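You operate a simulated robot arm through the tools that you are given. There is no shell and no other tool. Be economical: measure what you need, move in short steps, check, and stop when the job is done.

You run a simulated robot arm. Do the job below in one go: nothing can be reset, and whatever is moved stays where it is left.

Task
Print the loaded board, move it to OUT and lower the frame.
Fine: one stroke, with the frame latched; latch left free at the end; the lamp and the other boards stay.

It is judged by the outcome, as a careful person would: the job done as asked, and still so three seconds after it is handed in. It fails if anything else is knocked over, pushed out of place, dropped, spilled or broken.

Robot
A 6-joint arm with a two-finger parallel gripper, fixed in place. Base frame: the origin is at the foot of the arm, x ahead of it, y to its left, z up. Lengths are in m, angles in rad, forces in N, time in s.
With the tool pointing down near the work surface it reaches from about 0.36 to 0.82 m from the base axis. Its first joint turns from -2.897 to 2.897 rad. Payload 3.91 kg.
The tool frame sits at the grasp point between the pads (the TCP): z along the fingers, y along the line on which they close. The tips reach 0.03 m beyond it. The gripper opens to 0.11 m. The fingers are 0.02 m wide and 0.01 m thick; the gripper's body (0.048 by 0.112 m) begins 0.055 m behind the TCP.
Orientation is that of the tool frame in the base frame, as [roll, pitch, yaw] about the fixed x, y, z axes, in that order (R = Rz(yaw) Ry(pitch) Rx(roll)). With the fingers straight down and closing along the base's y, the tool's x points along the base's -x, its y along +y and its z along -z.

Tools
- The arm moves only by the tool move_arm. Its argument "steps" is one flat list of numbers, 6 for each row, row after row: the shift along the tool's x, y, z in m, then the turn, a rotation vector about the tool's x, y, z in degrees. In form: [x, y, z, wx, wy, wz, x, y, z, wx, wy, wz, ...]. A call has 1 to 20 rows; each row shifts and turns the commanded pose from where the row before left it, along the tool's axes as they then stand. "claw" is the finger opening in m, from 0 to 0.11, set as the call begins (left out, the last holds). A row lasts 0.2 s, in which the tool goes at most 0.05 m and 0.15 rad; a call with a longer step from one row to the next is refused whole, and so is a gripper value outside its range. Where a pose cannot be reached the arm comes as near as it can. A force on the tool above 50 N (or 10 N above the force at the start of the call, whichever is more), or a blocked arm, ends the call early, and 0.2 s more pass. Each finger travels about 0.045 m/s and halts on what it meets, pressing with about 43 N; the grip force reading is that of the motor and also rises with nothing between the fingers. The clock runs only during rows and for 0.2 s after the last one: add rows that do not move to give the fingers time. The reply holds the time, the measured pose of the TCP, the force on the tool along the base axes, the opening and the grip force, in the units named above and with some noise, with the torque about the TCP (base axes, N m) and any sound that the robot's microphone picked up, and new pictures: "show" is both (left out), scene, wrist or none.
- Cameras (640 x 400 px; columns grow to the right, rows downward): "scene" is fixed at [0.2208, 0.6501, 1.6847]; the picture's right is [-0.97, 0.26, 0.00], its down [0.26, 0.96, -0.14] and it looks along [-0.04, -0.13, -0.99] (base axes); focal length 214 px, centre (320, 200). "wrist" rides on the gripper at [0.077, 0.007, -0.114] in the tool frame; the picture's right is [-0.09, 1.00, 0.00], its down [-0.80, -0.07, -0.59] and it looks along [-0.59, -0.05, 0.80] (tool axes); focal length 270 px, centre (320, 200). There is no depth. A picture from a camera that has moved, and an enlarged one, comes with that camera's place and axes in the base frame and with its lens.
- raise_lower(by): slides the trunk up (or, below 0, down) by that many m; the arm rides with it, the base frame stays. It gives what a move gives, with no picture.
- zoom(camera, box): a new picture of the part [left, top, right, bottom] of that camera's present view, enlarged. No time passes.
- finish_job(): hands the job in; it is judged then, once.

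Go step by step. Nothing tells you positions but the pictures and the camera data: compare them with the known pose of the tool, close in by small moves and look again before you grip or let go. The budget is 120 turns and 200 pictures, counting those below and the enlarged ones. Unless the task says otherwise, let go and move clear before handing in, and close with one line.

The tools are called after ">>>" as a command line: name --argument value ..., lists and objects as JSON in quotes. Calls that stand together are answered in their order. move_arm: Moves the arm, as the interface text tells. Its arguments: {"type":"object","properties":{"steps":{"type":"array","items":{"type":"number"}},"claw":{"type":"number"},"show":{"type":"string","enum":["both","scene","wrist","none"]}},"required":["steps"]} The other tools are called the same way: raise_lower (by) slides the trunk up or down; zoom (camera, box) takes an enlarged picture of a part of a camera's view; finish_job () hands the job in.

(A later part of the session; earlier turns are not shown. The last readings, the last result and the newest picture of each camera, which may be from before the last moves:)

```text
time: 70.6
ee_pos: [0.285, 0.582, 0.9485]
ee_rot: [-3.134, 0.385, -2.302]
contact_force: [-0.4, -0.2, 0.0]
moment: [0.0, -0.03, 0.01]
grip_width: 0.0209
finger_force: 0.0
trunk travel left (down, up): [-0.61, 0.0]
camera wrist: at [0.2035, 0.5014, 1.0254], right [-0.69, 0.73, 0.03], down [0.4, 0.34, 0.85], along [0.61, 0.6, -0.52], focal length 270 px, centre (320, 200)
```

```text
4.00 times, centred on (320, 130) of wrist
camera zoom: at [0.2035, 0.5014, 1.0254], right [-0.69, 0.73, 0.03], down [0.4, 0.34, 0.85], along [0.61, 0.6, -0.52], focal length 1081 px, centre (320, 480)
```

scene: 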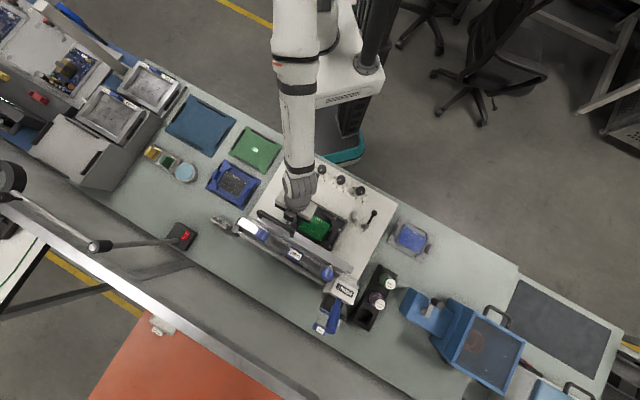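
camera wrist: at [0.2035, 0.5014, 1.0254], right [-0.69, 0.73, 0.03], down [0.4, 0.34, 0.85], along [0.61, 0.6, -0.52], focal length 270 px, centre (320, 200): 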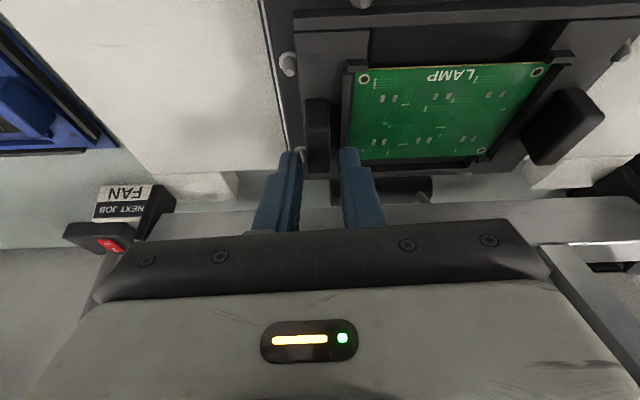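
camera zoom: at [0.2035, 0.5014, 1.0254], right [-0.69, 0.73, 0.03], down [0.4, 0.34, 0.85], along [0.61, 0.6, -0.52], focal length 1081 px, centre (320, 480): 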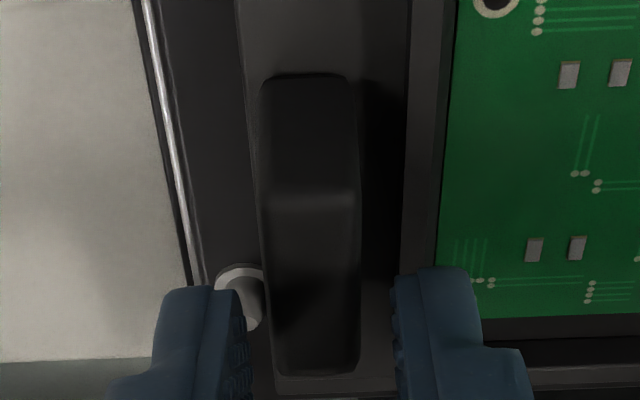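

The ledge leaves no room beside the grip, but the grip stands about 2 cm tall. I'll hold its upper part with the tips just above the ledge.

>>> move_arm --steps '[0.0045, -0.0005, 0.0107, 0, 0, 0, 0, 0, 0, 0, 0, 0]' --show "none"

>>> move_arm --steps '[0, 0, 0, 0, 0, 0, 0, 0, 0, 0, 0, 0, 0, 0, 0, 0, 0, 0]' --claw 0 --show "wrist"

>>> zoom --camera "wrist" --box '[240, 80, 400, 180]'

```text
time: 71.2
ee_pos: [0.2859, 0.5803, 0.9365]
ee_rot: [-3.134, 0.385, -2.3]
contact_force: [0.8, 0.2, -0.2]
moment: [0.01, -0.05, -0.02]
grip_width: 0.021
finger_force: 0.1
trunk travel left (down, up): [-0.61, 0.0]
```

```text
time: 72.0
ee_pos: [0.2856, 0.582, 0.9376]
ee_rot: [-3.135, 0.384, -2.301]
contact_force: [2.0, 5.6, 0.6]
moment: [0.2, -0.12, -0.78]
grip_width: 0.0135
finger_force: 43.5
trunk travel left (down, up): [-0.61, 0.0]
camera wrist: at [0.2042, 0.5019, 1.0144], right [-0.69, 0.73, 0.03], down [0.4, 0.34, 0.85], along [0.61, 0.6, -0.52], focal length 270 px, centre (320, 200)
```

wrist: 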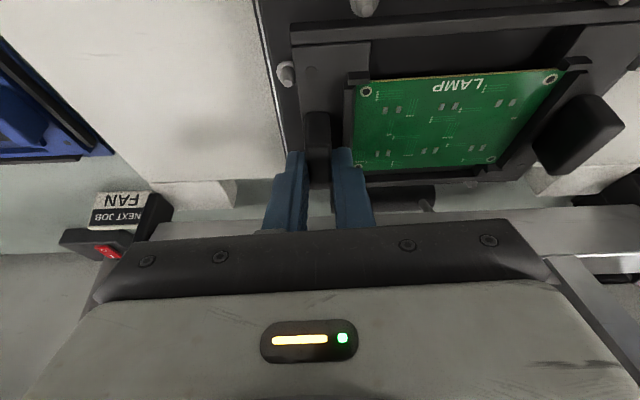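

```text
4.00 times, centred on (320, 130) of wrist
camera zoom: at [0.2042, 0.5019, 1.0144], right [-0.69, 0.73, 0.03], down [0.4, 0.34, 0.85], along [0.61, 0.6, -0.52], focal length 1081 px, centre (320, 480)
```

zoom: 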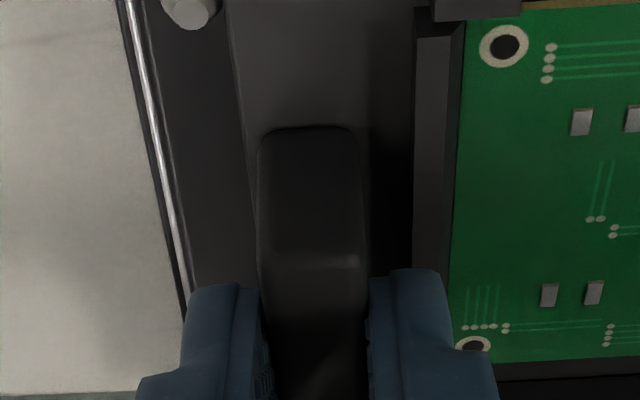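

The grip is held (0.0135 m). I'll lift a little and check.

>>> move_arm --steps '[-0.0019, 0, -0.0046, 0, 0, 0, -0.0019, 0, -0.0046, 0, 0, 0, -0.0019, 0, -0.0046, 0, 0, 0, -0.0019, 0, -0.0046, 0, 0, 0]' --show "both"

>>> zoom --camera "wrist" --box '[240, 0, 560, 200]'

>>> zoom --camera "scene" --box '[270, 170, 370, 250]'

```text
time: 73.0
ee_pos: [0.2852, 0.5808, 0.9563]
ee_rot: [-3.137, 0.383, -2.303]
contact_force: [2.6, 2.2, -0.3]
moment: [0.08, -0.25, -0.41]
grip_width: 0.0131
finger_force: 43.3
trunk travel left (down, up): [-0.61, 0.0]
camera wrist: at [0.2046, 0.5015, 1.0328], right [-0.69, 0.73, 0.03], down [0.4, 0.34, 0.85], along [0.61, 0.6, -0.52], focal length 270 px, centre (320, 200)
```

scene: 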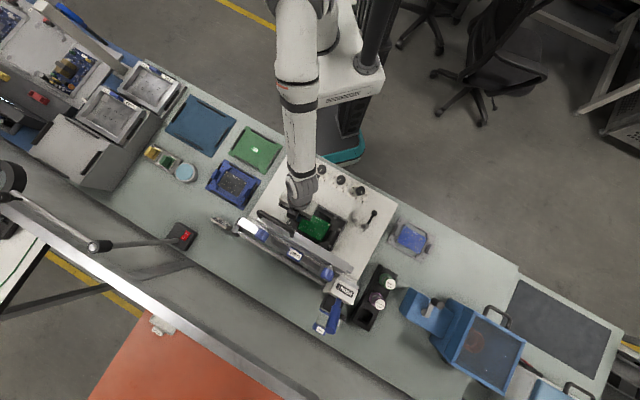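
wrist: 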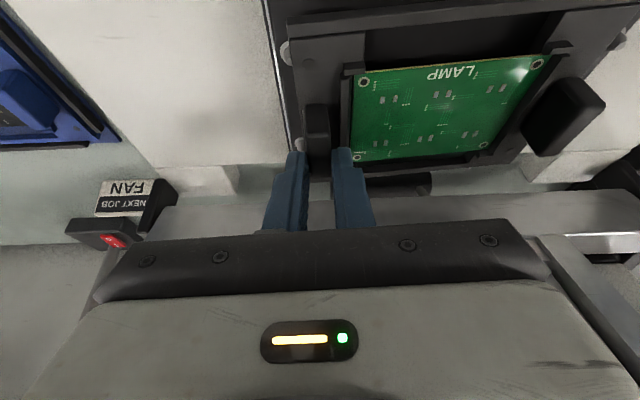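

```text
2.00 times, centred on (400, 100) of wrist
camera zoom: at [0.2046, 0.5015, 1.0328], right [-0.69, 0.73, 0.03], down [0.4, 0.34, 0.85], along [0.61, 0.6, -0.52], focal length 541 px, centre (160, 400)
```

zoom: 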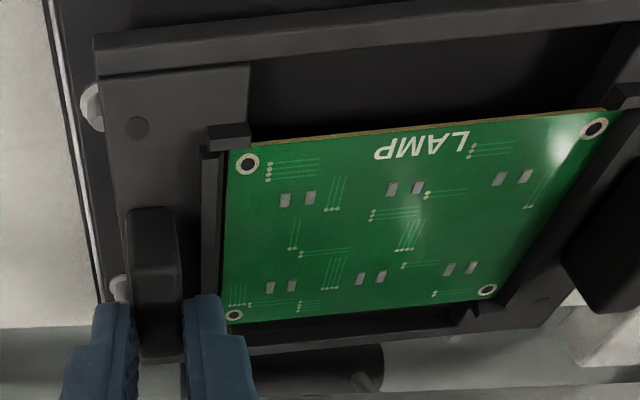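

```text
5.00 times, centred on (320, 210) of scene
camera zoom: at [0.2208, 0.6501, 1.6847], right [-0.97, 0.26, 0.0], down [0.26, 0.96, -0.14], along [-0.04, -0.13, -0.99], focal length 1072 px, centre (320, 150)
```

zoom: 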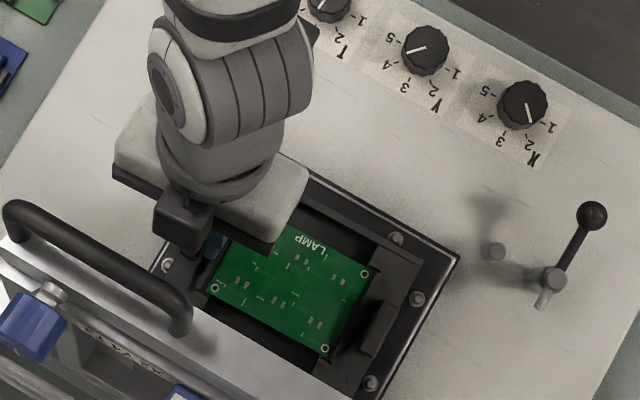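

The carrier has lifted cleanly. I'll lift further in small steps and check that it's level.

>>> move_arm --steps '[-0.0048, 0, -0.0102, 0, 0, 0, -0.0048, 0, -0.0102, 0, 0, 0, -0.0048, 0, -0.0102, 0, 0, 0, 0.006, 0, -0.011, 0, 0, 0]' --show "both"

>>> zoom --camera "wrist" --box '[240, 0, 560, 200]'

>>> zoom --camera "scene" --box '[270, 170, 370, 250]'

```text
time: 74.0
ee_pos: [0.2822, 0.5757, 0.9975]
ee_rot: [-3.136, 0.384, -2.299]
contact_force: [0.5, -0.5, -0.7]
moment: [-0.05, -0.06, 0.0]
grip_width: 0.0132
finger_force: 43.3
trunk travel left (down, up): [-0.61, 0.0]
camera wrist: at [0.1998, 0.4952, 1.0743], right [-0.69, 0.73, 0.03], down [0.4, 0.34, 0.85], along [0.61, 0.6, -0.52], focal length 270 px, centre (320, 200)
```

scene: 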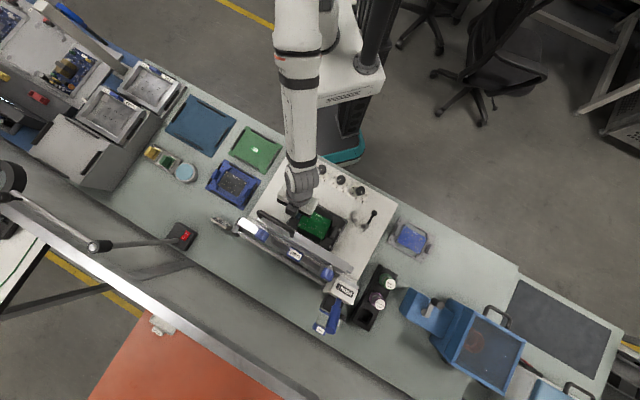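
wrist: 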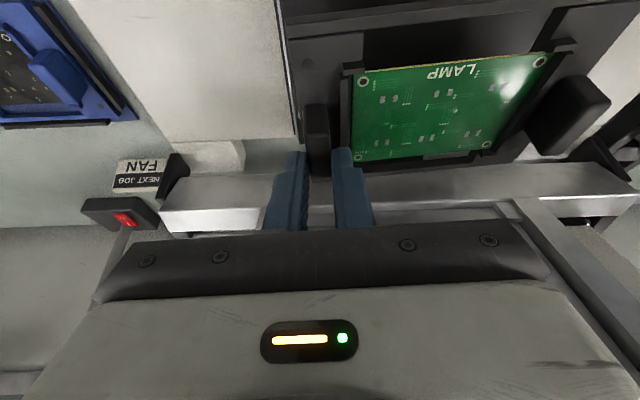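

```text
2.00 times, centred on (400, 100) of wrist
camera zoom: at [0.1998, 0.4952, 1.0743], right [-0.69, 0.73, 0.03], down [0.4, 0.34, 0.85], along [0.61, 0.6, -0.52], focal length 541 px, centre (160, 400)
```

zoom: 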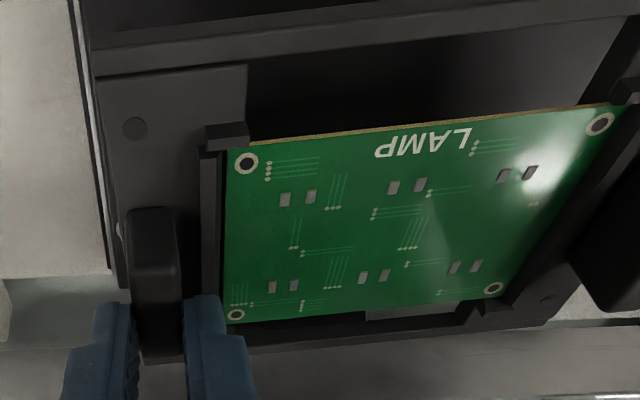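

```text
5.00 times, centred on (320, 210) of scene
camera zoom: at [0.2208, 0.6501, 1.6847], right [-0.97, 0.26, 0.0], down [0.26, 0.96, -0.14], along [-0.04, -0.13, -0.99], focal length 1072 px, centre (320, 150)
```

zoom: 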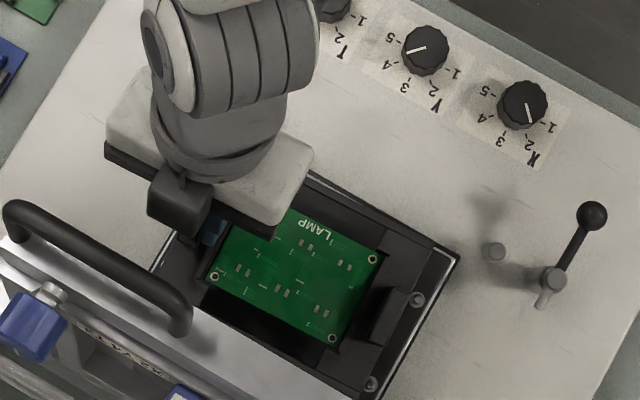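

The carrier is held level. I'll raise a bit more, bring it back from the frame and then carry it left toward OUT.

>>> move_arm --steps '[-0.0094, 0, -0.0232, 0, 0, 0, 0.0278, 0, -0.0113, 0, 0, 0, 0.0278, 0, -0.0113, 0, 0, 0, 0.0278, 0, -0.0113, 0, 0, 0, 0.0069, -0.03, -0.0028, 0, 0, 0, 0.0069, -0.03, -0.0028, 0, 0, 0, 0.0069, -0.03, -0.0028, 0, 0, 0, 0.0069, -0.03, -0.0028, 0, 0, 0, 0.0069, -0.03, -0.0028, 0, 0, 0, 0.0069, -0.03, -0.0028, 0, 0, 0]' --show "both"

```text
time: 76.2
ee_pos: [0.3262, 0.3542, 1.0249]
ee_rot: [-3.135, 0.383, -2.299]
contact_force: [-0.3, -1.4, -0.8]
moment: [-0.06, -0.08, 0.02]
grip_width: 0.0129
finger_force: 43.0
trunk travel left (down, up): [-0.61, 0.0]
camera wrist: at [0.2448, 0.274, 1.102], right [-0.69, 0.73, 0.03], down [0.4, 0.34, 0.85], along [0.61, 0.6, -0.52], focal length 270 px, centre (320, 200)
```

scene: 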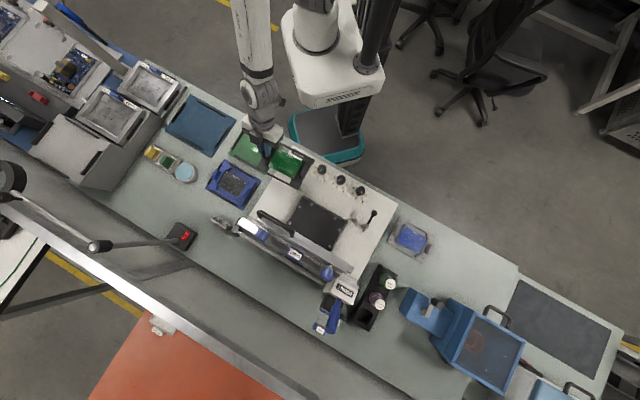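
wrist: 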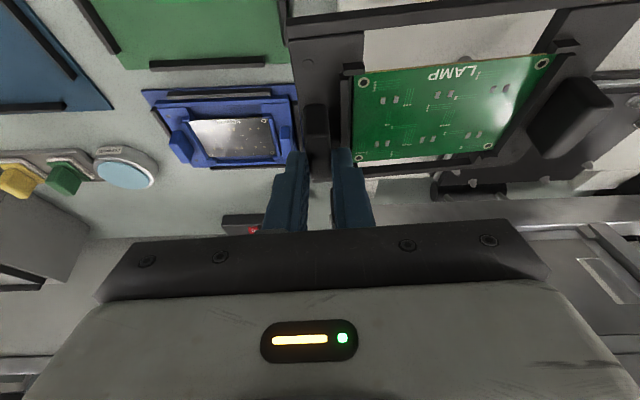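

>>> move_arm --steps '[0.0035, -0.028, -0.0014, 0, 0, 0, 0.0035, -0.028, -0.0014, 0, 0, 0, 0.0035, -0.028, -0.0014, 0, 0, 0, 0.0035, -0.028, -0.0014, 0, 0, 0, 0.0035, -0.028, -0.0014, 0, 0, 0, 0.0035, -0.028, -0.0014, 0, 0, 0]' --show "both"

>>> zoom --camera "scene" --box '[195, 110, 315, 200]'

>>> zoom --camera "wrist" --box '[200, 0, 640, 240]'

```text
time: 77.6
ee_pos: [0.4302, 0.2311, 1.0237]
ee_rot: [-3.136, 0.384, -2.298]
contact_force: [-0.8, -0.8, -1.3]
moment: [-0.07, -0.07, 0.0]
grip_width: 0.0129
finger_force: 43.2
out of reach, approached as far as the arm can: row 2
trunk travel left (down, up): [-0.61, 0.0]
camera wrist: at [0.3495, 0.1511, 1.1], right [-0.69, 0.73, 0.03], down [0.4, 0.34, 0.85], along [0.61, 0.6, -0.52], focal length 270 px, centre (320, 200)
```

scene: 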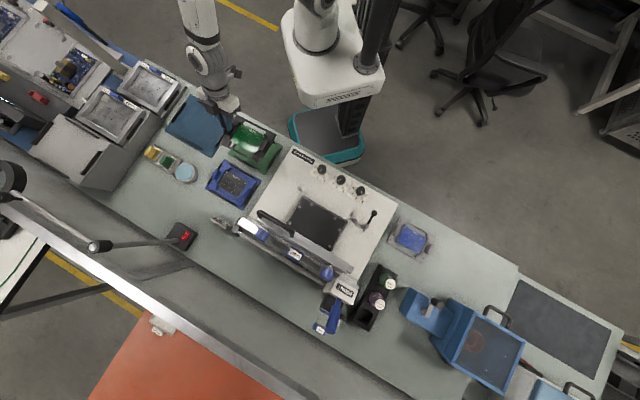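
wrist: 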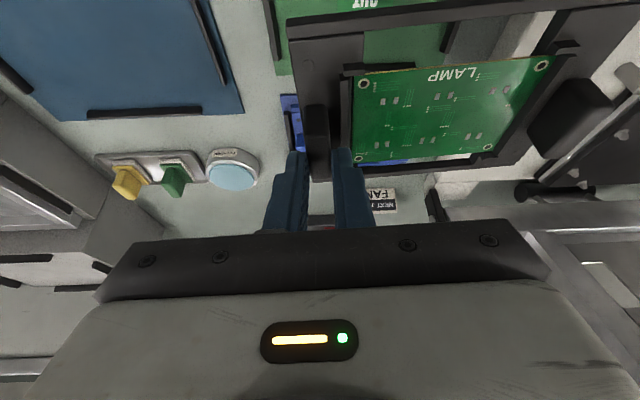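

```text
4.44 times, centred on (255, 155) of scene
camera zoom: at [0.2208, 0.6501, 1.6847], right [-0.97, 0.26, 0.0], down [0.26, 0.96, -0.14], along [-0.04, -0.13, -0.99], focal length 953 px, centre (609, 400)
```

zoom: 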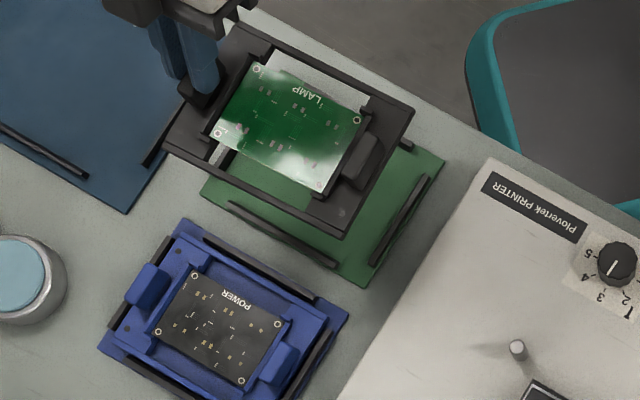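

```text
1.45 times, centred on (420, 120) of wrist
camera zoom: at [0.3495, 0.1511, 1.1], right [-0.69, 0.73, 0.03], down [0.4, 0.34, 0.85], along [0.61, 0.6, -0.52], focal length 393 px, centre (174, 316)
```

zoom: 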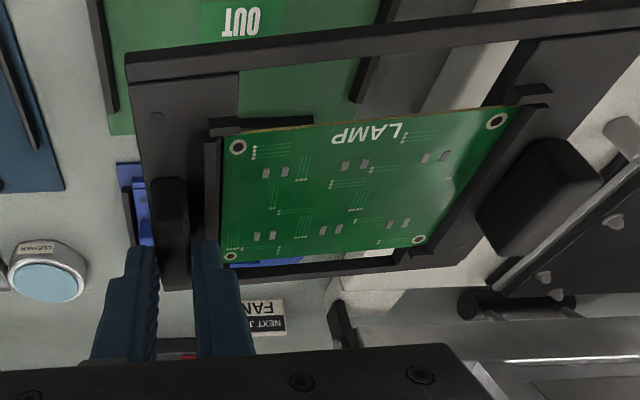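

The carrier hangs above the OUT mat. I'll zoom in to measure its offset and angle relative to the mat.

>>> zoom --camera "scene" --box '[222, 112, 286, 162]'

>>> zoom --camera "scene" --box '[200, 140, 280, 215]'

```text
8.00 times, centred on (254, 137) of scene
camera zoom: at [0.2208, 0.6501, 1.6847], right [-0.97, 0.26, 0.0], down [0.26, 0.96, -0.14], along [-0.04, -0.13, -0.99], focal length 1716 px, centre (848, 704)
```

zoom: 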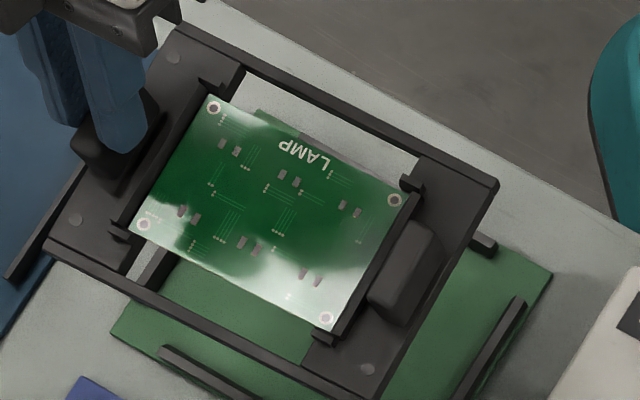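

```text
5.33 times, centred on (240, 178) of scene
camera zoom: at [0.2208, 0.6501, 1.6847], right [-0.97, 0.26, 0.0], down [0.26, 0.96, -0.14], along [-0.04, -0.13, -0.99], focal length 1144 px, centre (747, 320)
```

zoom: 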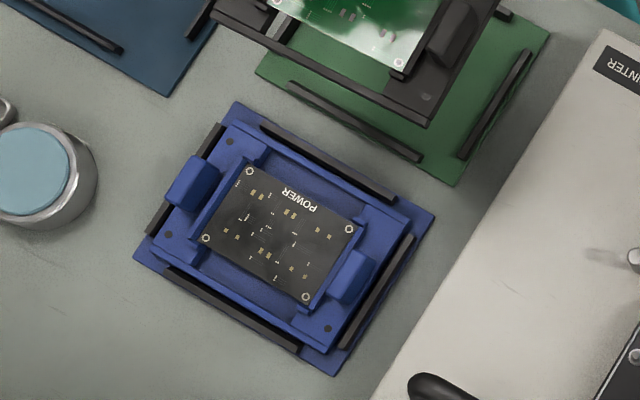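

The carrier needs about 3.5° of clockwise turn plus a small shift (F −6 mm, R −9 mm). I'll apply that and lower partway.

>>> move_arm --steps '[0.0056, -0.009, -0.0023, 1.32, 0, 3.24, 0.0094, 0, 0.0232, 0, 0, 0, 0.0094, 0, 0.0232, 0, 0, 0, 0, 0, 0, 0, 0, 0]' --show "both"

>>> zoom --camera "scene" --box '[222, 117, 286, 167]'

>>> zoom --camera "wrist" --box '[200, 0, 640, 240]'

```text
time: 78.6
ee_pos: [0.4322, 0.2226, 0.9734]
ee_rot: [-3.137, 0.384, -2.362]
contact_force: [1.0, 0.3, -0.7]
moment: [-0.08, -0.05, -0.03]
grip_width: 0.013
finger_force: 42.9
trunk travel left (down, up): [-0.61, 0.0]
camera wrist: at [0.3463, 0.147, 1.0496], right [-0.64, 0.77, 0.03], down [0.42, 0.32, 0.85], along [0.65, 0.56, -0.52], focal length 270 px, centre (320, 200)
```

scene: 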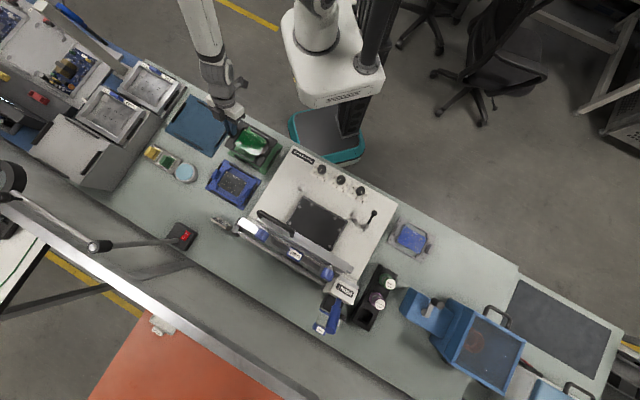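
wrist: 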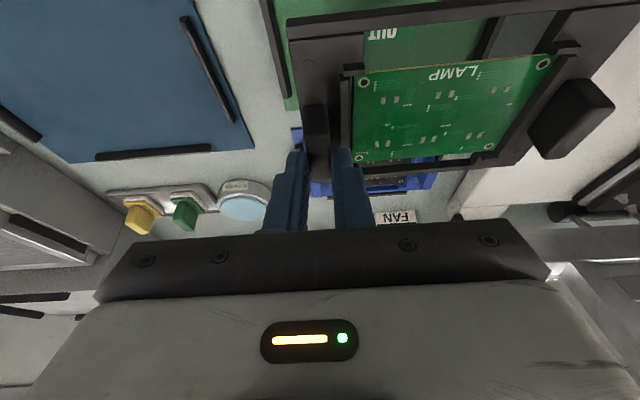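

```text
8.00 times, centred on (254, 142) of scene
camera zoom: at [0.2208, 0.6501, 1.6847], right [-0.97, 0.26, 0.0], down [0.26, 0.96, -0.14], along [-0.04, -0.13, -0.99], focal length 1716 px, centre (848, 664)
```

zoom: 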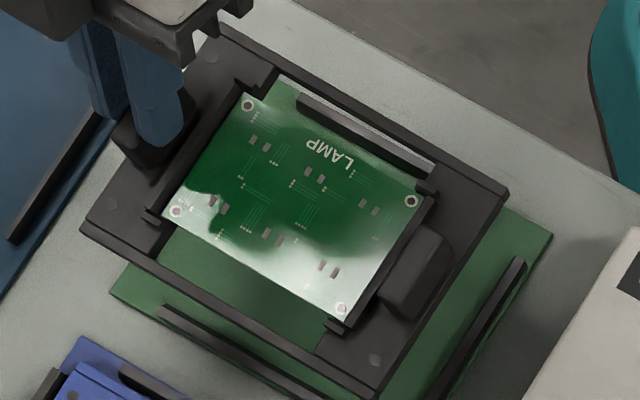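

```text
1.45 times, centred on (420, 120) of wrist
camera zoom: at [0.3463, 0.147, 1.0496], right [-0.64, 0.77, 0.03], down [0.42, 0.32, 0.85], along [0.65, 0.56, -0.52], focal length 393 px, centre (174, 316)
```

zoom: 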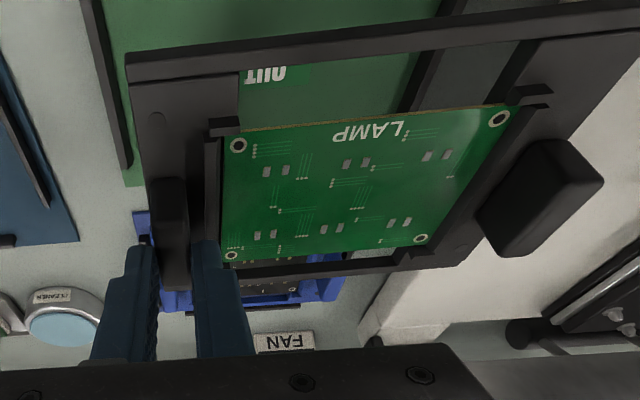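

The angle is now aligned. I'll shift 4 mm left and lower further.

>>> move_arm --steps '[0.0038, -0.004, 0.0093, 0, 0, 0, 0.0057, 0, 0.0139, 0, 0, 0, 0, 0, 0, 0, 0, 0]' --show "wrist"

>>> zoom --camera "scene" --box '[222, 122, 286, 172]'

>>> zoom --camera "wrist" --box '[200, 0, 640, 240]'

```text
time: 79.4
ee_pos: [0.4357, 0.2187, 0.9489]
ee_rot: [-3.136, 0.383, -2.362]
contact_force: [-0.2, -0.4, -0.9]
moment: [-0.02, -0.03, -0.01]
grip_width: 0.0129
finger_force: 43.4
trunk travel left (down, up): [-0.61, 0.0]
camera wrist: at [0.3501, 0.1431, 1.0258], right [-0.64, 0.77, 0.03], down [0.42, 0.32, 0.85], along [0.64, 0.56, -0.52], focal length 270 px, centre (320, 200)
```

wrist: 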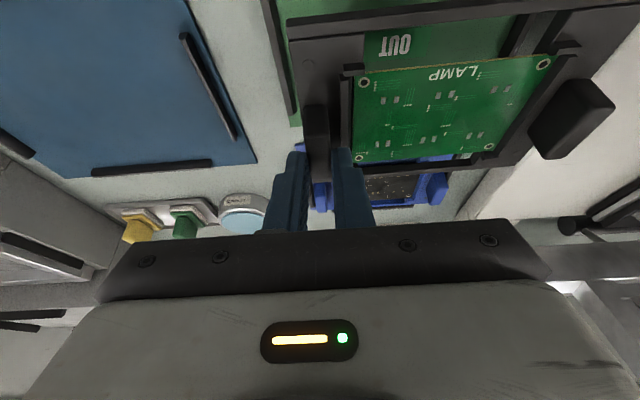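

```text
8.00 times, centred on (254, 147) of scene
camera zoom: at [0.2208, 0.6501, 1.6847], right [-0.97, 0.26, 0.0], down [0.26, 0.96, -0.14], along [-0.04, -0.13, -0.99], focal length 1716 px, centre (848, 624)
```

zoom: 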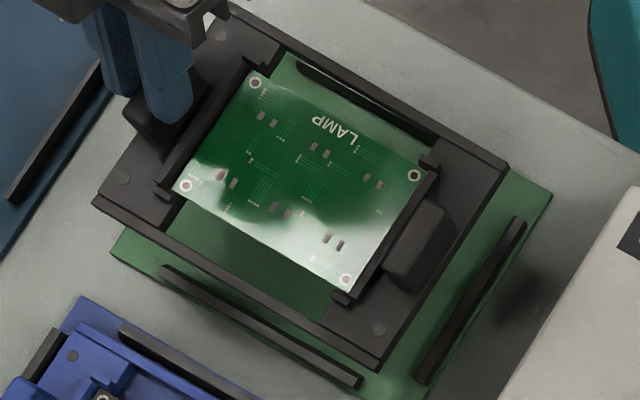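

```text
1.45 times, centred on (420, 120) of wrist
camera zoom: at [0.3501, 0.1431, 1.0258], right [-0.64, 0.77, 0.03], down [0.42, 0.32, 0.85], along [0.64, 0.56, -0.52], focal length 393 px, centre (174, 316)
```

zoom: 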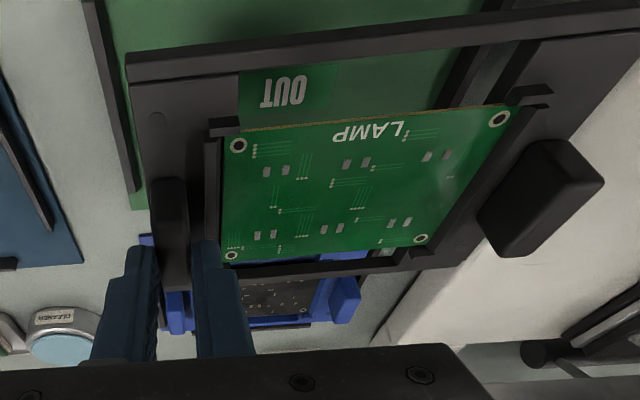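

The offset looks within 1–2 mm. I'll lower slowly until it lands.

>>> move_arm --steps '[0.0026, 0, 0.0065, 0, 0, 0, 0.0026, 0, 0.0065, 0, 0, 0, 0, 0, 0, 0, 0, 0]' --show "none"

>>> zoom --camera "scene" --box '[222, 122, 286, 172]'

>>> zoom --camera "wrist" --box '[200, 0, 640, 240]'

```text
time: 80.2
ee_pos: [0.4352, 0.2171, 0.9353]
ee_rot: [-3.135, 0.384, -2.362]
contact_force: [0.0, 0.0, -1.3]
moment: [-0.05, -0.05, -0.01]
grip_width: 0.0129
finger_force: 42.8
trunk travel left (down, up): [-0.61, 0.0]
```

```text
8.00 times, centred on (254, 147) of scene
camera zoom: at [0.2208, 0.6501, 1.6847], right [-0.97, 0.26, 0.0], down [0.26, 0.96, -0.14], along [-0.04, -0.13, -0.99], focal length 1716 px, centre (848, 624)
```

zoom: 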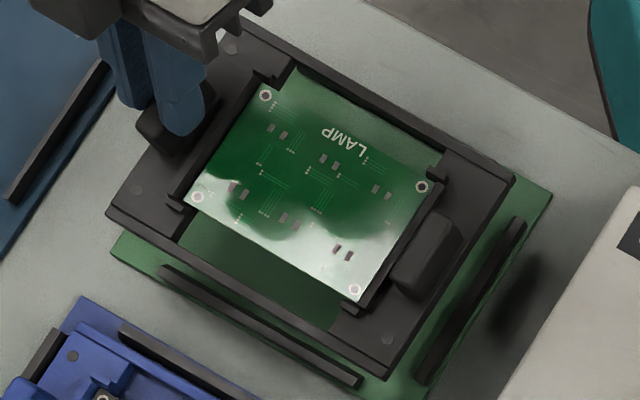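

```text
1.45 times, centred on (420, 120) of wrist
camera zoom: at [0.3498, 0.1433, 1.012], right [-0.64, 0.77, 0.03], down [0.42, 0.32, 0.85], along [0.65, 0.56, -0.52], focal length 393 px, centre (174, 316)
```

zoom: 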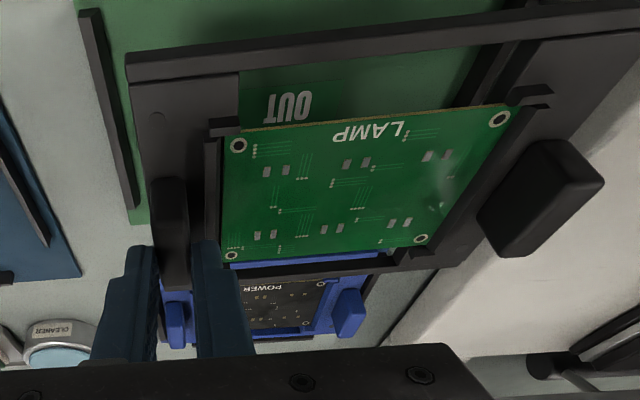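

>>> move_arm --steps '[0.0019, 0, 0.0046, 0, 0, 0, 0.0019, 0, 0.0046, 0, 0, 0, 0, 0, 0, 0, 0, 0]' --show "none"

>>> zoom --camera "scene" --box '[226, 130, 290, 170]'

>>> zoom --camera "wrist" --box '[240, 0, 400, 100]'

```text
time: 81.0
ee_pos: [0.4359, 0.219, 0.9264]
ee_rot: [-3.136, 0.385, -2.361]
contact_force: [-0.5, -0.3, -1.3]
moment: [-0.1, -0.06, -0.02]
grip_width: 0.0129
finger_force: 43.1
trunk travel left (down, up): [-0.61, 0.0]
```

```text
10.00 times, centred on (258, 150) of scene
camera zoom: at [0.2208, 0.6501, 1.6847], right [-0.97, 0.26, 0.0], down [0.26, 0.96, -0.14], along [-0.04, -0.13, -0.99], focal length 2145 px, centre (940, 700)
```

zoom: 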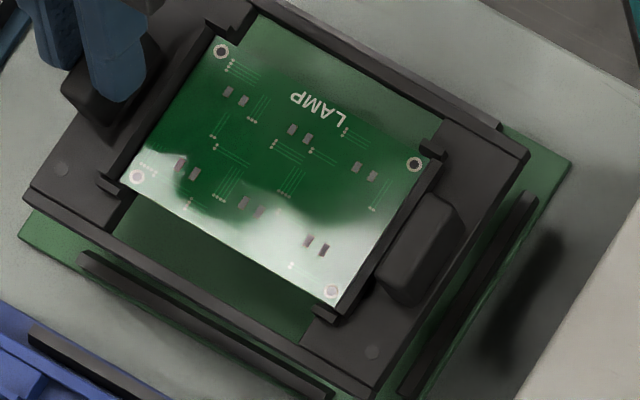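

```text
4.00 times, centred on (320, 50) of wrist
camera zoom: at [0.3496, 0.1439, 1.0024], right [-0.64, 0.77, 0.03], down [0.42, 0.32, 0.85], along [0.64, 0.56, -0.52], focal length 1081 px, centre (320, 800)
```

zoom: 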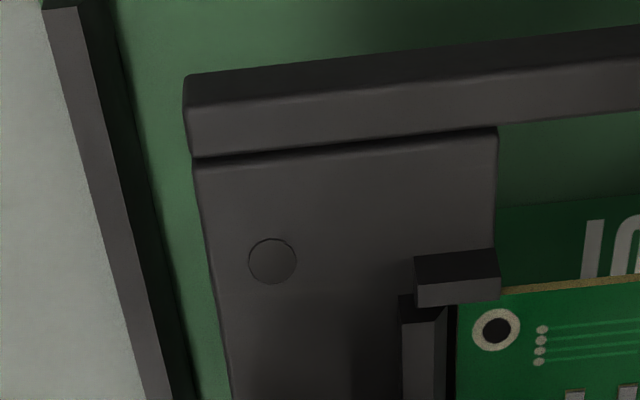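

The carrier has about 9 mm of room on the left and none on the right, while front and back are even. I'll shift 5 mm left and lower the last bit.

>>> move_arm --steps '[-0.001, -0.005, 0.0004, 0, 0, 0, 0, 0, 0, 0, 0, 0, 0.0015, 0, 0.0037, 0, 0, 0, 0.0015, 0, 0.0037, 0, 0, 0, 0, 0, 0, 0, 0, 0]' --show "none"

>>> zoom --camera "scene" --box '[226, 130, 290, 170]'

>>> zoom --camera "wrist" --box '[240, 0, 400, 100]'

```text
time: 82.2
ee_pos: [0.4394, 0.2159, 0.9181]
ee_rot: [-3.134, 0.385, -2.359]
contact_force: [0.5, -0.3, -1.9]
moment: [-0.06, -0.06, -0.01]
grip_width: 0.0132
finger_force: 43.5
trunk travel left (down, up): [-0.61, 0.0]
```

```text
10.00 times, centred on (258, 150) of scene
camera zoom: at [0.2208, 0.6501, 1.6847], right [-0.97, 0.26, 0.0], down [0.26, 0.96, -0.14], along [-0.04, -0.13, -0.99], focal length 2145 px, centre (940, 700)
```

zoom: 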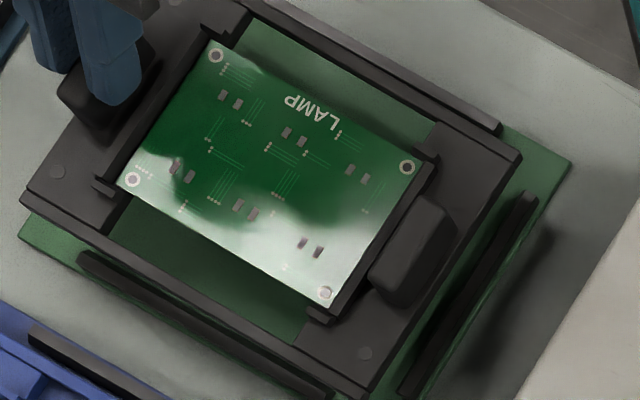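

```text
4.00 times, centred on (320, 50) of wrist
camera zoom: at [0.3537, 0.1407, 0.9944], right [-0.64, 0.77, 0.03], down [0.42, 0.32, 0.85], along [0.65, 0.56, -0.52], focal length 1081 px, centre (320, 800)
```

zoom: 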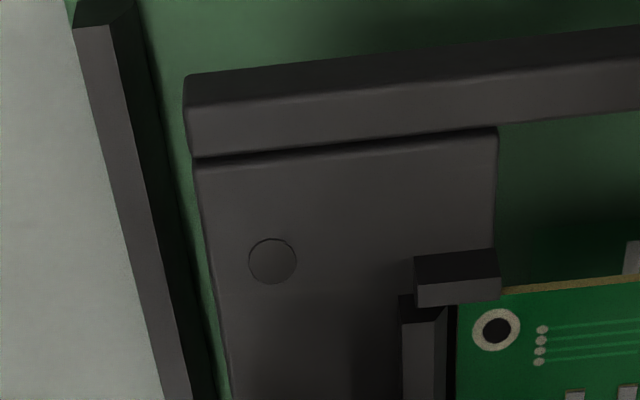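

Both side gaps look good. I'll lower on until contact.

>>> move_arm --steps '[0.0015, 0, 0.0037, 0, 0, 0, 0.0015, 0, 0.0037, 0, 0, 0, 0, 0, 0, 0, 0, 0]' --show "none"

>>> zoom --camera "scene" --box '[226, 130, 290, 170]'

>>> zoom --camera "wrist" --box '[240, 0, 400, 100]'

```text
time: 83.0
ee_pos: [0.4406, 0.2153, 0.9101]
ee_rot: [-3.134, 0.382, -2.362]
contact_force: [-0.5, 0.4, -1.1]
moment: [-0.03, -0.07, 0.01]
grip_width: 0.013
finger_force: 42.5
trunk travel left (down, up): [-0.61, 0.0]
```

```text
10.00 times, centred on (258, 150) of scene
camera zoom: at [0.2208, 0.6501, 1.6847], right [-0.97, 0.26, 0.0], down [0.26, 0.96, -0.14], along [-0.04, -0.13, -0.99], focal length 2145 px, centre (940, 700)
```

zoom: 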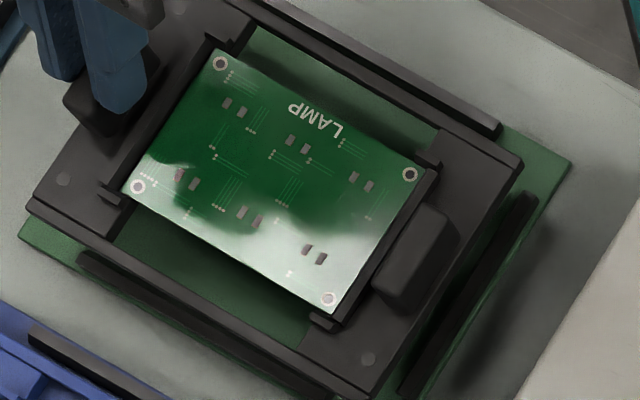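

```text
4.00 times, centred on (320, 50) of wrist
camera zoom: at [0.3543, 0.1407, 0.9872], right [-0.64, 0.77, 0.03], down [0.42, 0.32, 0.85], along [0.65, 0.56, -0.52], focal length 1081 px, centre (320, 800)
```

zoom: 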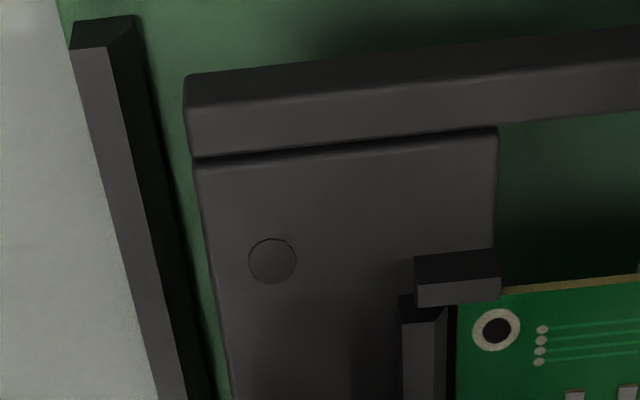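

>>> move_arm --steps '[0.0015, 0, 0.0037, 0, 0, 0, 0.0015, 0, 0.0037, 0, 0, 0, 0, 0, 0, 0, 0, 0]' --show "none"

>>> zoom --camera "scene" --box '[226, 130, 290, 170]'

>>> zoom --camera "wrist" --box '[240, 0, 400, 100]'

```text
time: 83.8
ee_pos: [0.4402, 0.2155, 0.902]
ee_rot: [-3.136, 0.385, -2.36]
contact_force: [0.2, -0.3, -1.1]
moment: [-0.09, -0.08, 0.02]
grip_width: 0.0127
finger_force: 43.3
trunk travel left (down, up): [-0.61, 0.0]
```

```text
10.00 times, centred on (258, 150) of scene
camera zoom: at [0.2208, 0.6501, 1.6847], right [-0.97, 0.26, 0.0], down [0.26, 0.96, -0.14], along [-0.04, -0.13, -0.99], focal length 2145 px, centre (940, 700)
```

zoom: 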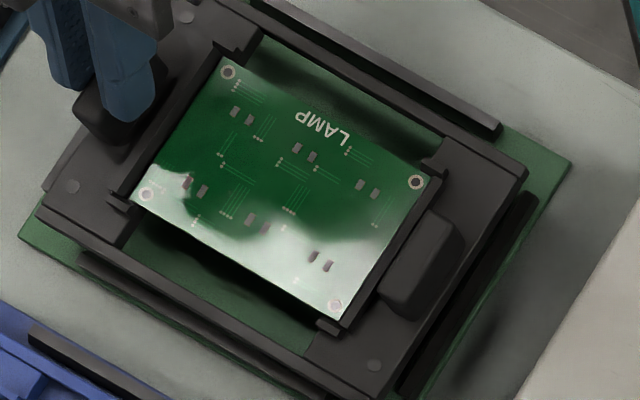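

```text
4.00 times, centred on (320, 50) of wrist
camera zoom: at [0.3541, 0.1407, 0.9787], right [-0.64, 0.77, 0.03], down [0.42, 0.32, 0.85], along [0.65, 0.56, -0.52], focal length 1081 px, centre (320, 800)
```

zoom: 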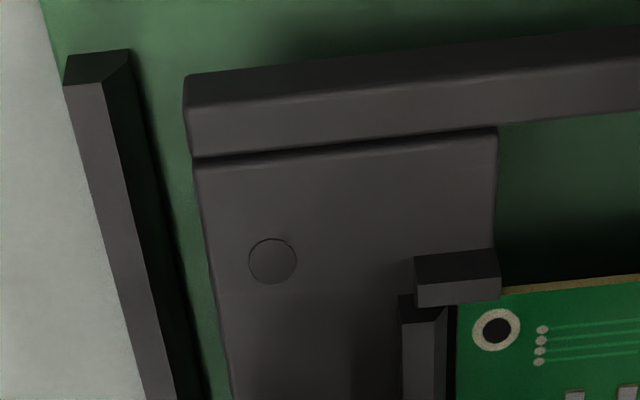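

>>> zoom --camera "scene" --box '[262, 142, 290, 170]'

>>> zoom --camera "wrist" --box '[200, 0, 640, 240]'

```text
14.29 times, centred on (276, 156) of scene
camera zoom: at [0.2208, 0.6501, 1.6847], right [-0.97, 0.26, 0.0], down [0.26, 0.96, -0.14], along [-0.04, -0.13, -0.99], focal length 3064 px, centre (949, 829)
```

zoom: 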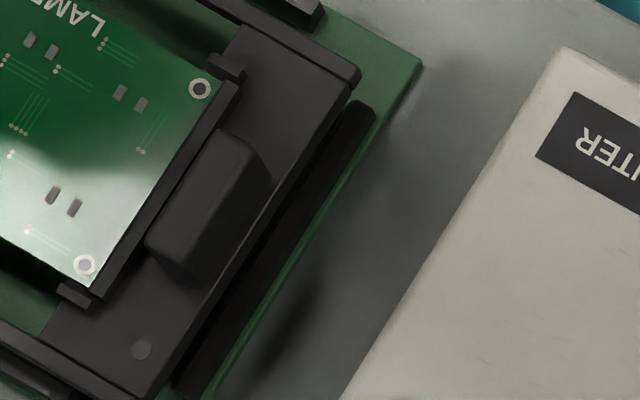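

```text
1.45 times, centred on (420, 120) of wrist
camera zoom: at [0.3541, 0.1407, 0.9787], right [-0.64, 0.77, 0.03], down [0.42, 0.32, 0.85], along [0.65, 0.56, -0.52], focal length 393 px, centre (174, 316)
```

zoom: 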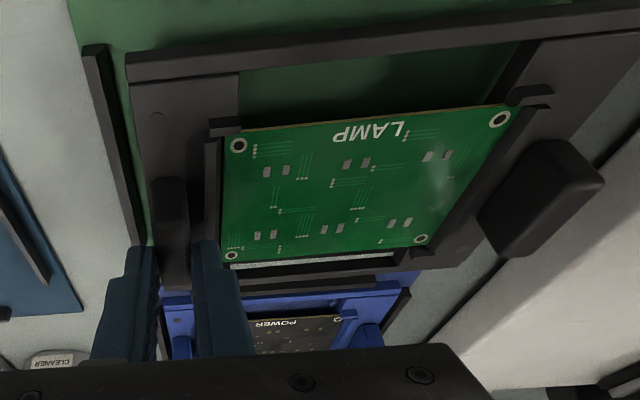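

The right side is tight again, so I'll shift 3 mm left and continue lowering gently.

>>> move_arm --steps '[0, -0.003, 0, 0, 0, 0, 0.0013, 0, 0.0033, 0, 0, 0, 0.0013, 0, 0.0033, 0, 0, 0, 0, 0, 0, 0, 0, 0]' --show "none"

>>> zoom --camera "scene" --box '[226, 130, 290, 170]'

>>> zoom --camera "wrist" --box '[240, 0, 400, 100]'

```text
time: 84.8
ee_pos: [0.442, 0.2132, 0.8959]
ee_rot: [-3.137, 0.384, -2.362]
contact_force: [-0.3, 0.6, -0.8]
moment: [-0.08, -0.07, -0.02]
grip_width: 0.0129
finger_force: 42.7
trunk travel left (down, up): [-0.61, 0.0]
```

```text
10.00 times, centred on (258, 150) of scene
camera zoom: at [0.2208, 0.6501, 1.6847], right [-0.97, 0.26, 0.0], down [0.26, 0.96, -0.14], along [-0.04, -0.13, -0.99], focal length 2145 px, centre (940, 700)
```

zoom: 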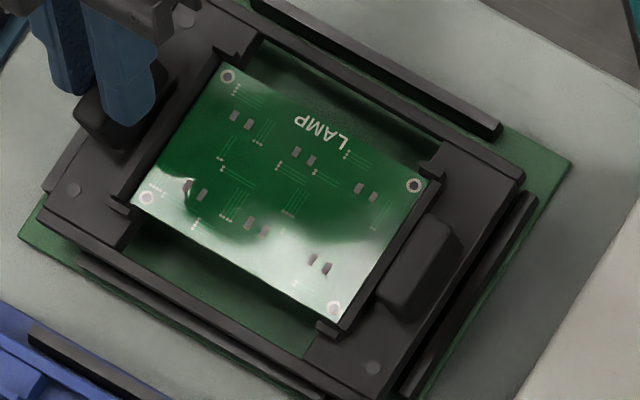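

```text
4.00 times, centred on (320, 50) of wrist
camera zoom: at [0.3562, 0.1388, 0.9717], right [-0.64, 0.77, 0.03], down [0.42, 0.32, 0.85], along [0.64, 0.56, -0.52], focal length 1081 px, centre (320, 800)
```

zoom: 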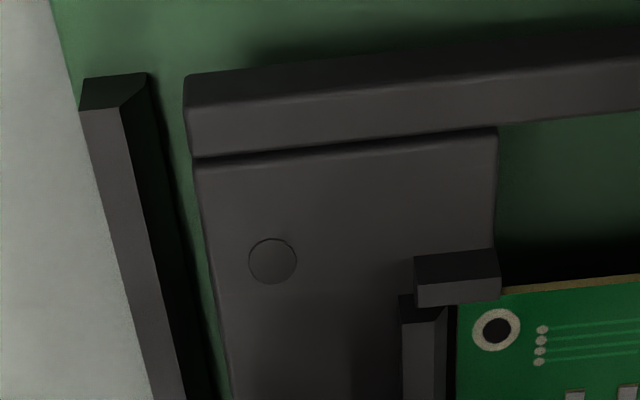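

There's more room on the near side than the far side, so I'll shift 4 mm toward the robot and keep lowering.

>>> move_arm --steps '[0.0037, 0, -0.0015, 0, 0, 0, 0.0013, 0, 0.0033, 0, 0, 0, 0.0013, 0, 0.0033, 0, 0, 0, 0, 0, 0, 0, 0, 0]' --show "none"

>>> zoom --camera "scene" --box '[226, 130, 290, 170]'

>>> zoom --camera "wrist" --box '[200, 0, 640, 240]'

```text
time: 85.8
ee_pos: [0.4409, 0.2116, 0.8877]
ee_rot: [-3.137, 0.386, -2.361]
contact_force: [2.6, -1.9, -0.3]
moment: [-0.04, -0.05, 0.01]
grip_width: 0.0128
finger_force: 42.8
trunk travel left (down, up): [-0.61, 0.0]
```

```text
10.00 times, centred on (258, 150) of scene
camera zoom: at [0.2208, 0.6501, 1.6847], right [-0.97, 0.26, 0.0], down [0.26, 0.96, -0.14], along [-0.04, -0.13, -0.99], focal length 2145 px, centre (940, 700)
```

zoom: 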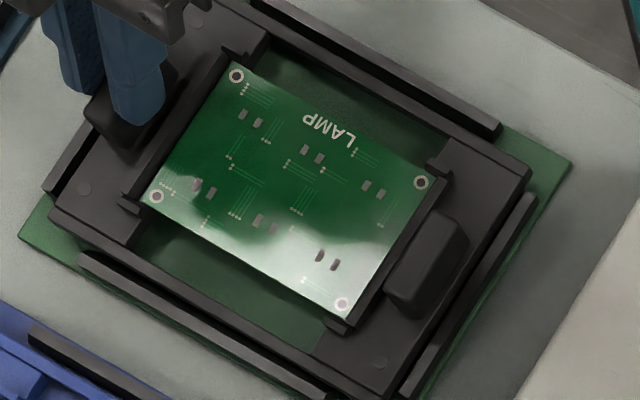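

```text
1.45 times, centred on (420, 120) of wrist
camera zoom: at [0.3543, 0.1357, 0.9641], right [-0.64, 0.77, 0.03], down [0.42, 0.32, 0.85], along [0.65, 0.56, -0.52], focal length 393 px, centre (174, 316)
```

zoom: 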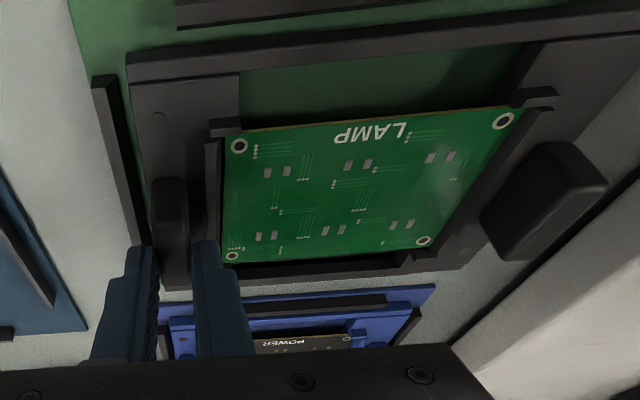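

>>> move_arm --steps '[0, -0.0015, 0, 0, 0, 0, 0.0009, 0, 0.0023, 0, 0, 0, 0.0009, 0, 0.0023, 0, 0, 0, 0, 0, 0, 0, 0, 0]' --show "none"

>>> zoom --camera "scene" --box '[226, 130, 290, 170]'

```text
time: 86.8
ee_pos: [0.4413, 0.2087, 0.8833]
ee_rot: [-3.136, 0.386, -2.362]
contact_force: [7.2, -4.1, 1.8]
moment: [-0.08, -0.04, 0.07]
grip_width: 0.0129
finger_force: 43.4
trunk travel left (down, up): [-0.61, 0.0]
```

```text
10.00 times, centred on (258, 150) of scene
camera zoom: at [0.2208, 0.6501, 1.6847], right [-0.97, 0.26, 0.0], down [0.26, 0.96, -0.14], along [-0.04, -0.13, -0.99], focal length 2145 px, centre (940, 700)
```

zoom: 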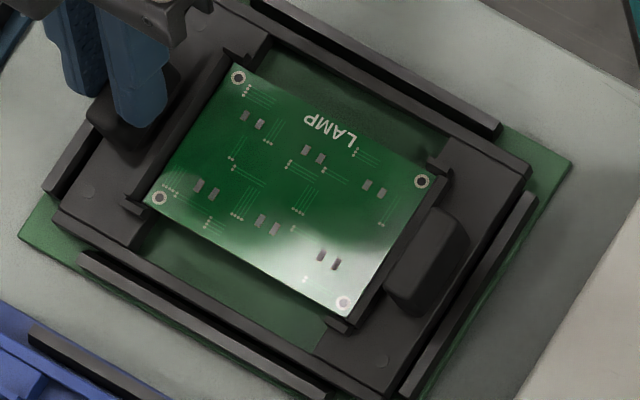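

>>> move_arm --steps '[0, -0.0025, 0, 0, 0, 0, 0, 0, 0, 0, 0, 0, 0.0009, 0, 0.0023, 0, 0, 0, 0, 0, 0, 0, 0, 0]' --show "none"

>>> zoom --camera "wrist" --box '[240, 0, 400, 100]'

>>> zoom --camera "scene" --box '[262, 142, 290, 170]'

```text
time: 87.8
ee_pos: [0.4423, 0.2086, 0.8809]
ee_rot: [-3.134, 0.384, -2.36]
contact_force: [-1.0, 0.0, 1.3]
moment: [0.03, -0.11, 0.0]
grip_width: 0.013
finger_force: 42.5
trunk travel left (down, up): [-0.61, 0.0]
```

```text
4.00 times, centred on (320, 50) of wrist
camera zoom: at [0.3553, 0.1333, 0.9576], right [-0.64, 0.77, 0.03], down [0.42, 0.32, 0.85], along [0.64, 0.56, -0.52], focal length 1081 px, centre (320, 800)
```

zoom: 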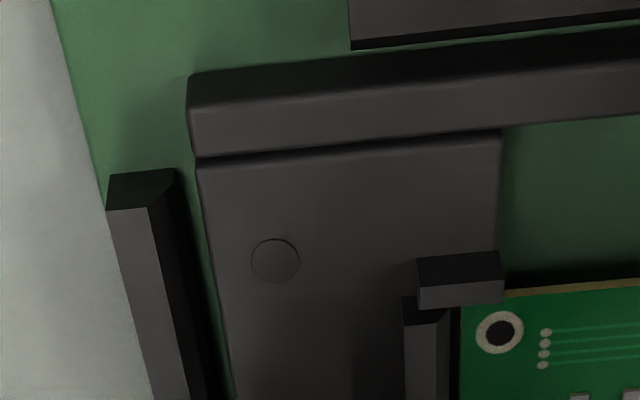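

```text
14.29 times, centred on (276, 156) of scene
camera zoom: at [0.2208, 0.6501, 1.6847], right [-0.97, 0.26, 0.0], down [0.26, 0.96, -0.14], along [-0.04, -0.13, -0.99], focal length 3064 px, centre (949, 829)
```

zoom: 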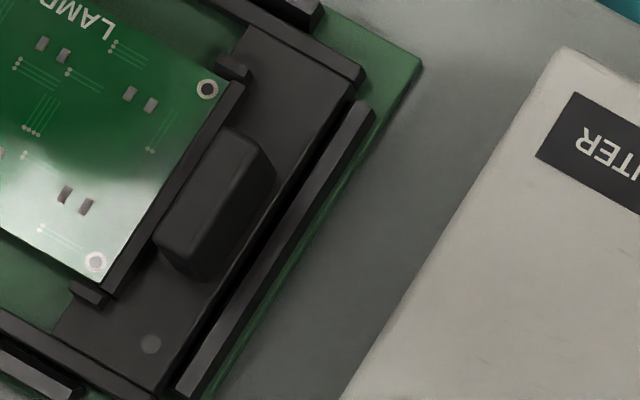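

The side force is gone and the carrier sits between the guide strips. I'll keep lowering.

>>> move_arm --steps '[0.0009, 0, 0.0023, 0, 0, 0, 0.0009, 0, 0.0023, 0, 0, 0, 0, 0, 0, 0, 0, 0]' --show "none"

>>> zoom --camera "wrist" --box '[240, 0, 400, 100]'

>>> zoom --camera "scene" --box '[226, 130, 290, 170]'

```text
time: 88.6
ee_pos: [0.4423, 0.2085, 0.8776]
ee_rot: [-3.131, 0.389, -2.362]
contact_force: [-3.1, 6.2, 34.5]
moment: [0.47, -0.16, 0.09]
grip_width: 0.013
finger_force: 42.7
trunk travel left (down, up): [-0.61, 0.0]
```

```text
4.00 times, centred on (320, 50) of wrist
camera zoom: at [0.355, 0.1331, 0.954], right [-0.64, 0.77, 0.03], down [0.41, 0.32, 0.85], along [0.65, 0.56, -0.52], focal length 1081 px, centre (320, 800)
```

zoom: 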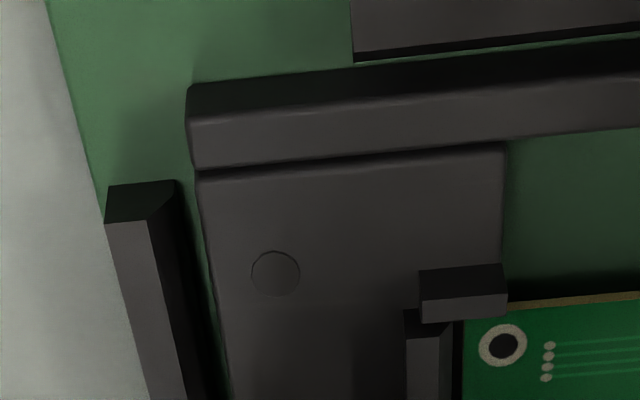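

```text
10.00 times, centred on (258, 150) of scene
camera zoom: at [0.2208, 0.6501, 1.6847], right [-0.97, 0.26, 0.0], down [0.26, 0.96, -0.14], along [-0.04, -0.13, -0.99], focal length 2145 px, centre (940, 700)
```

zoom: 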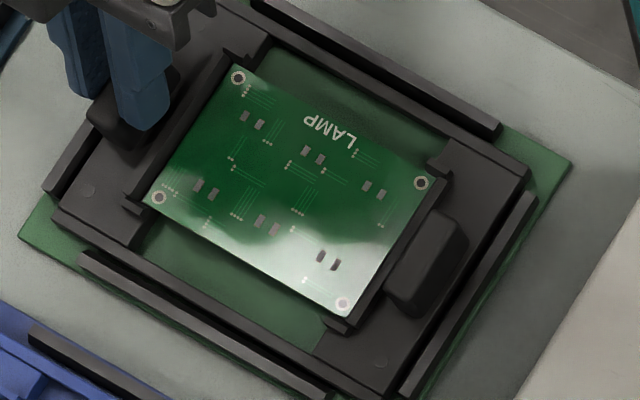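

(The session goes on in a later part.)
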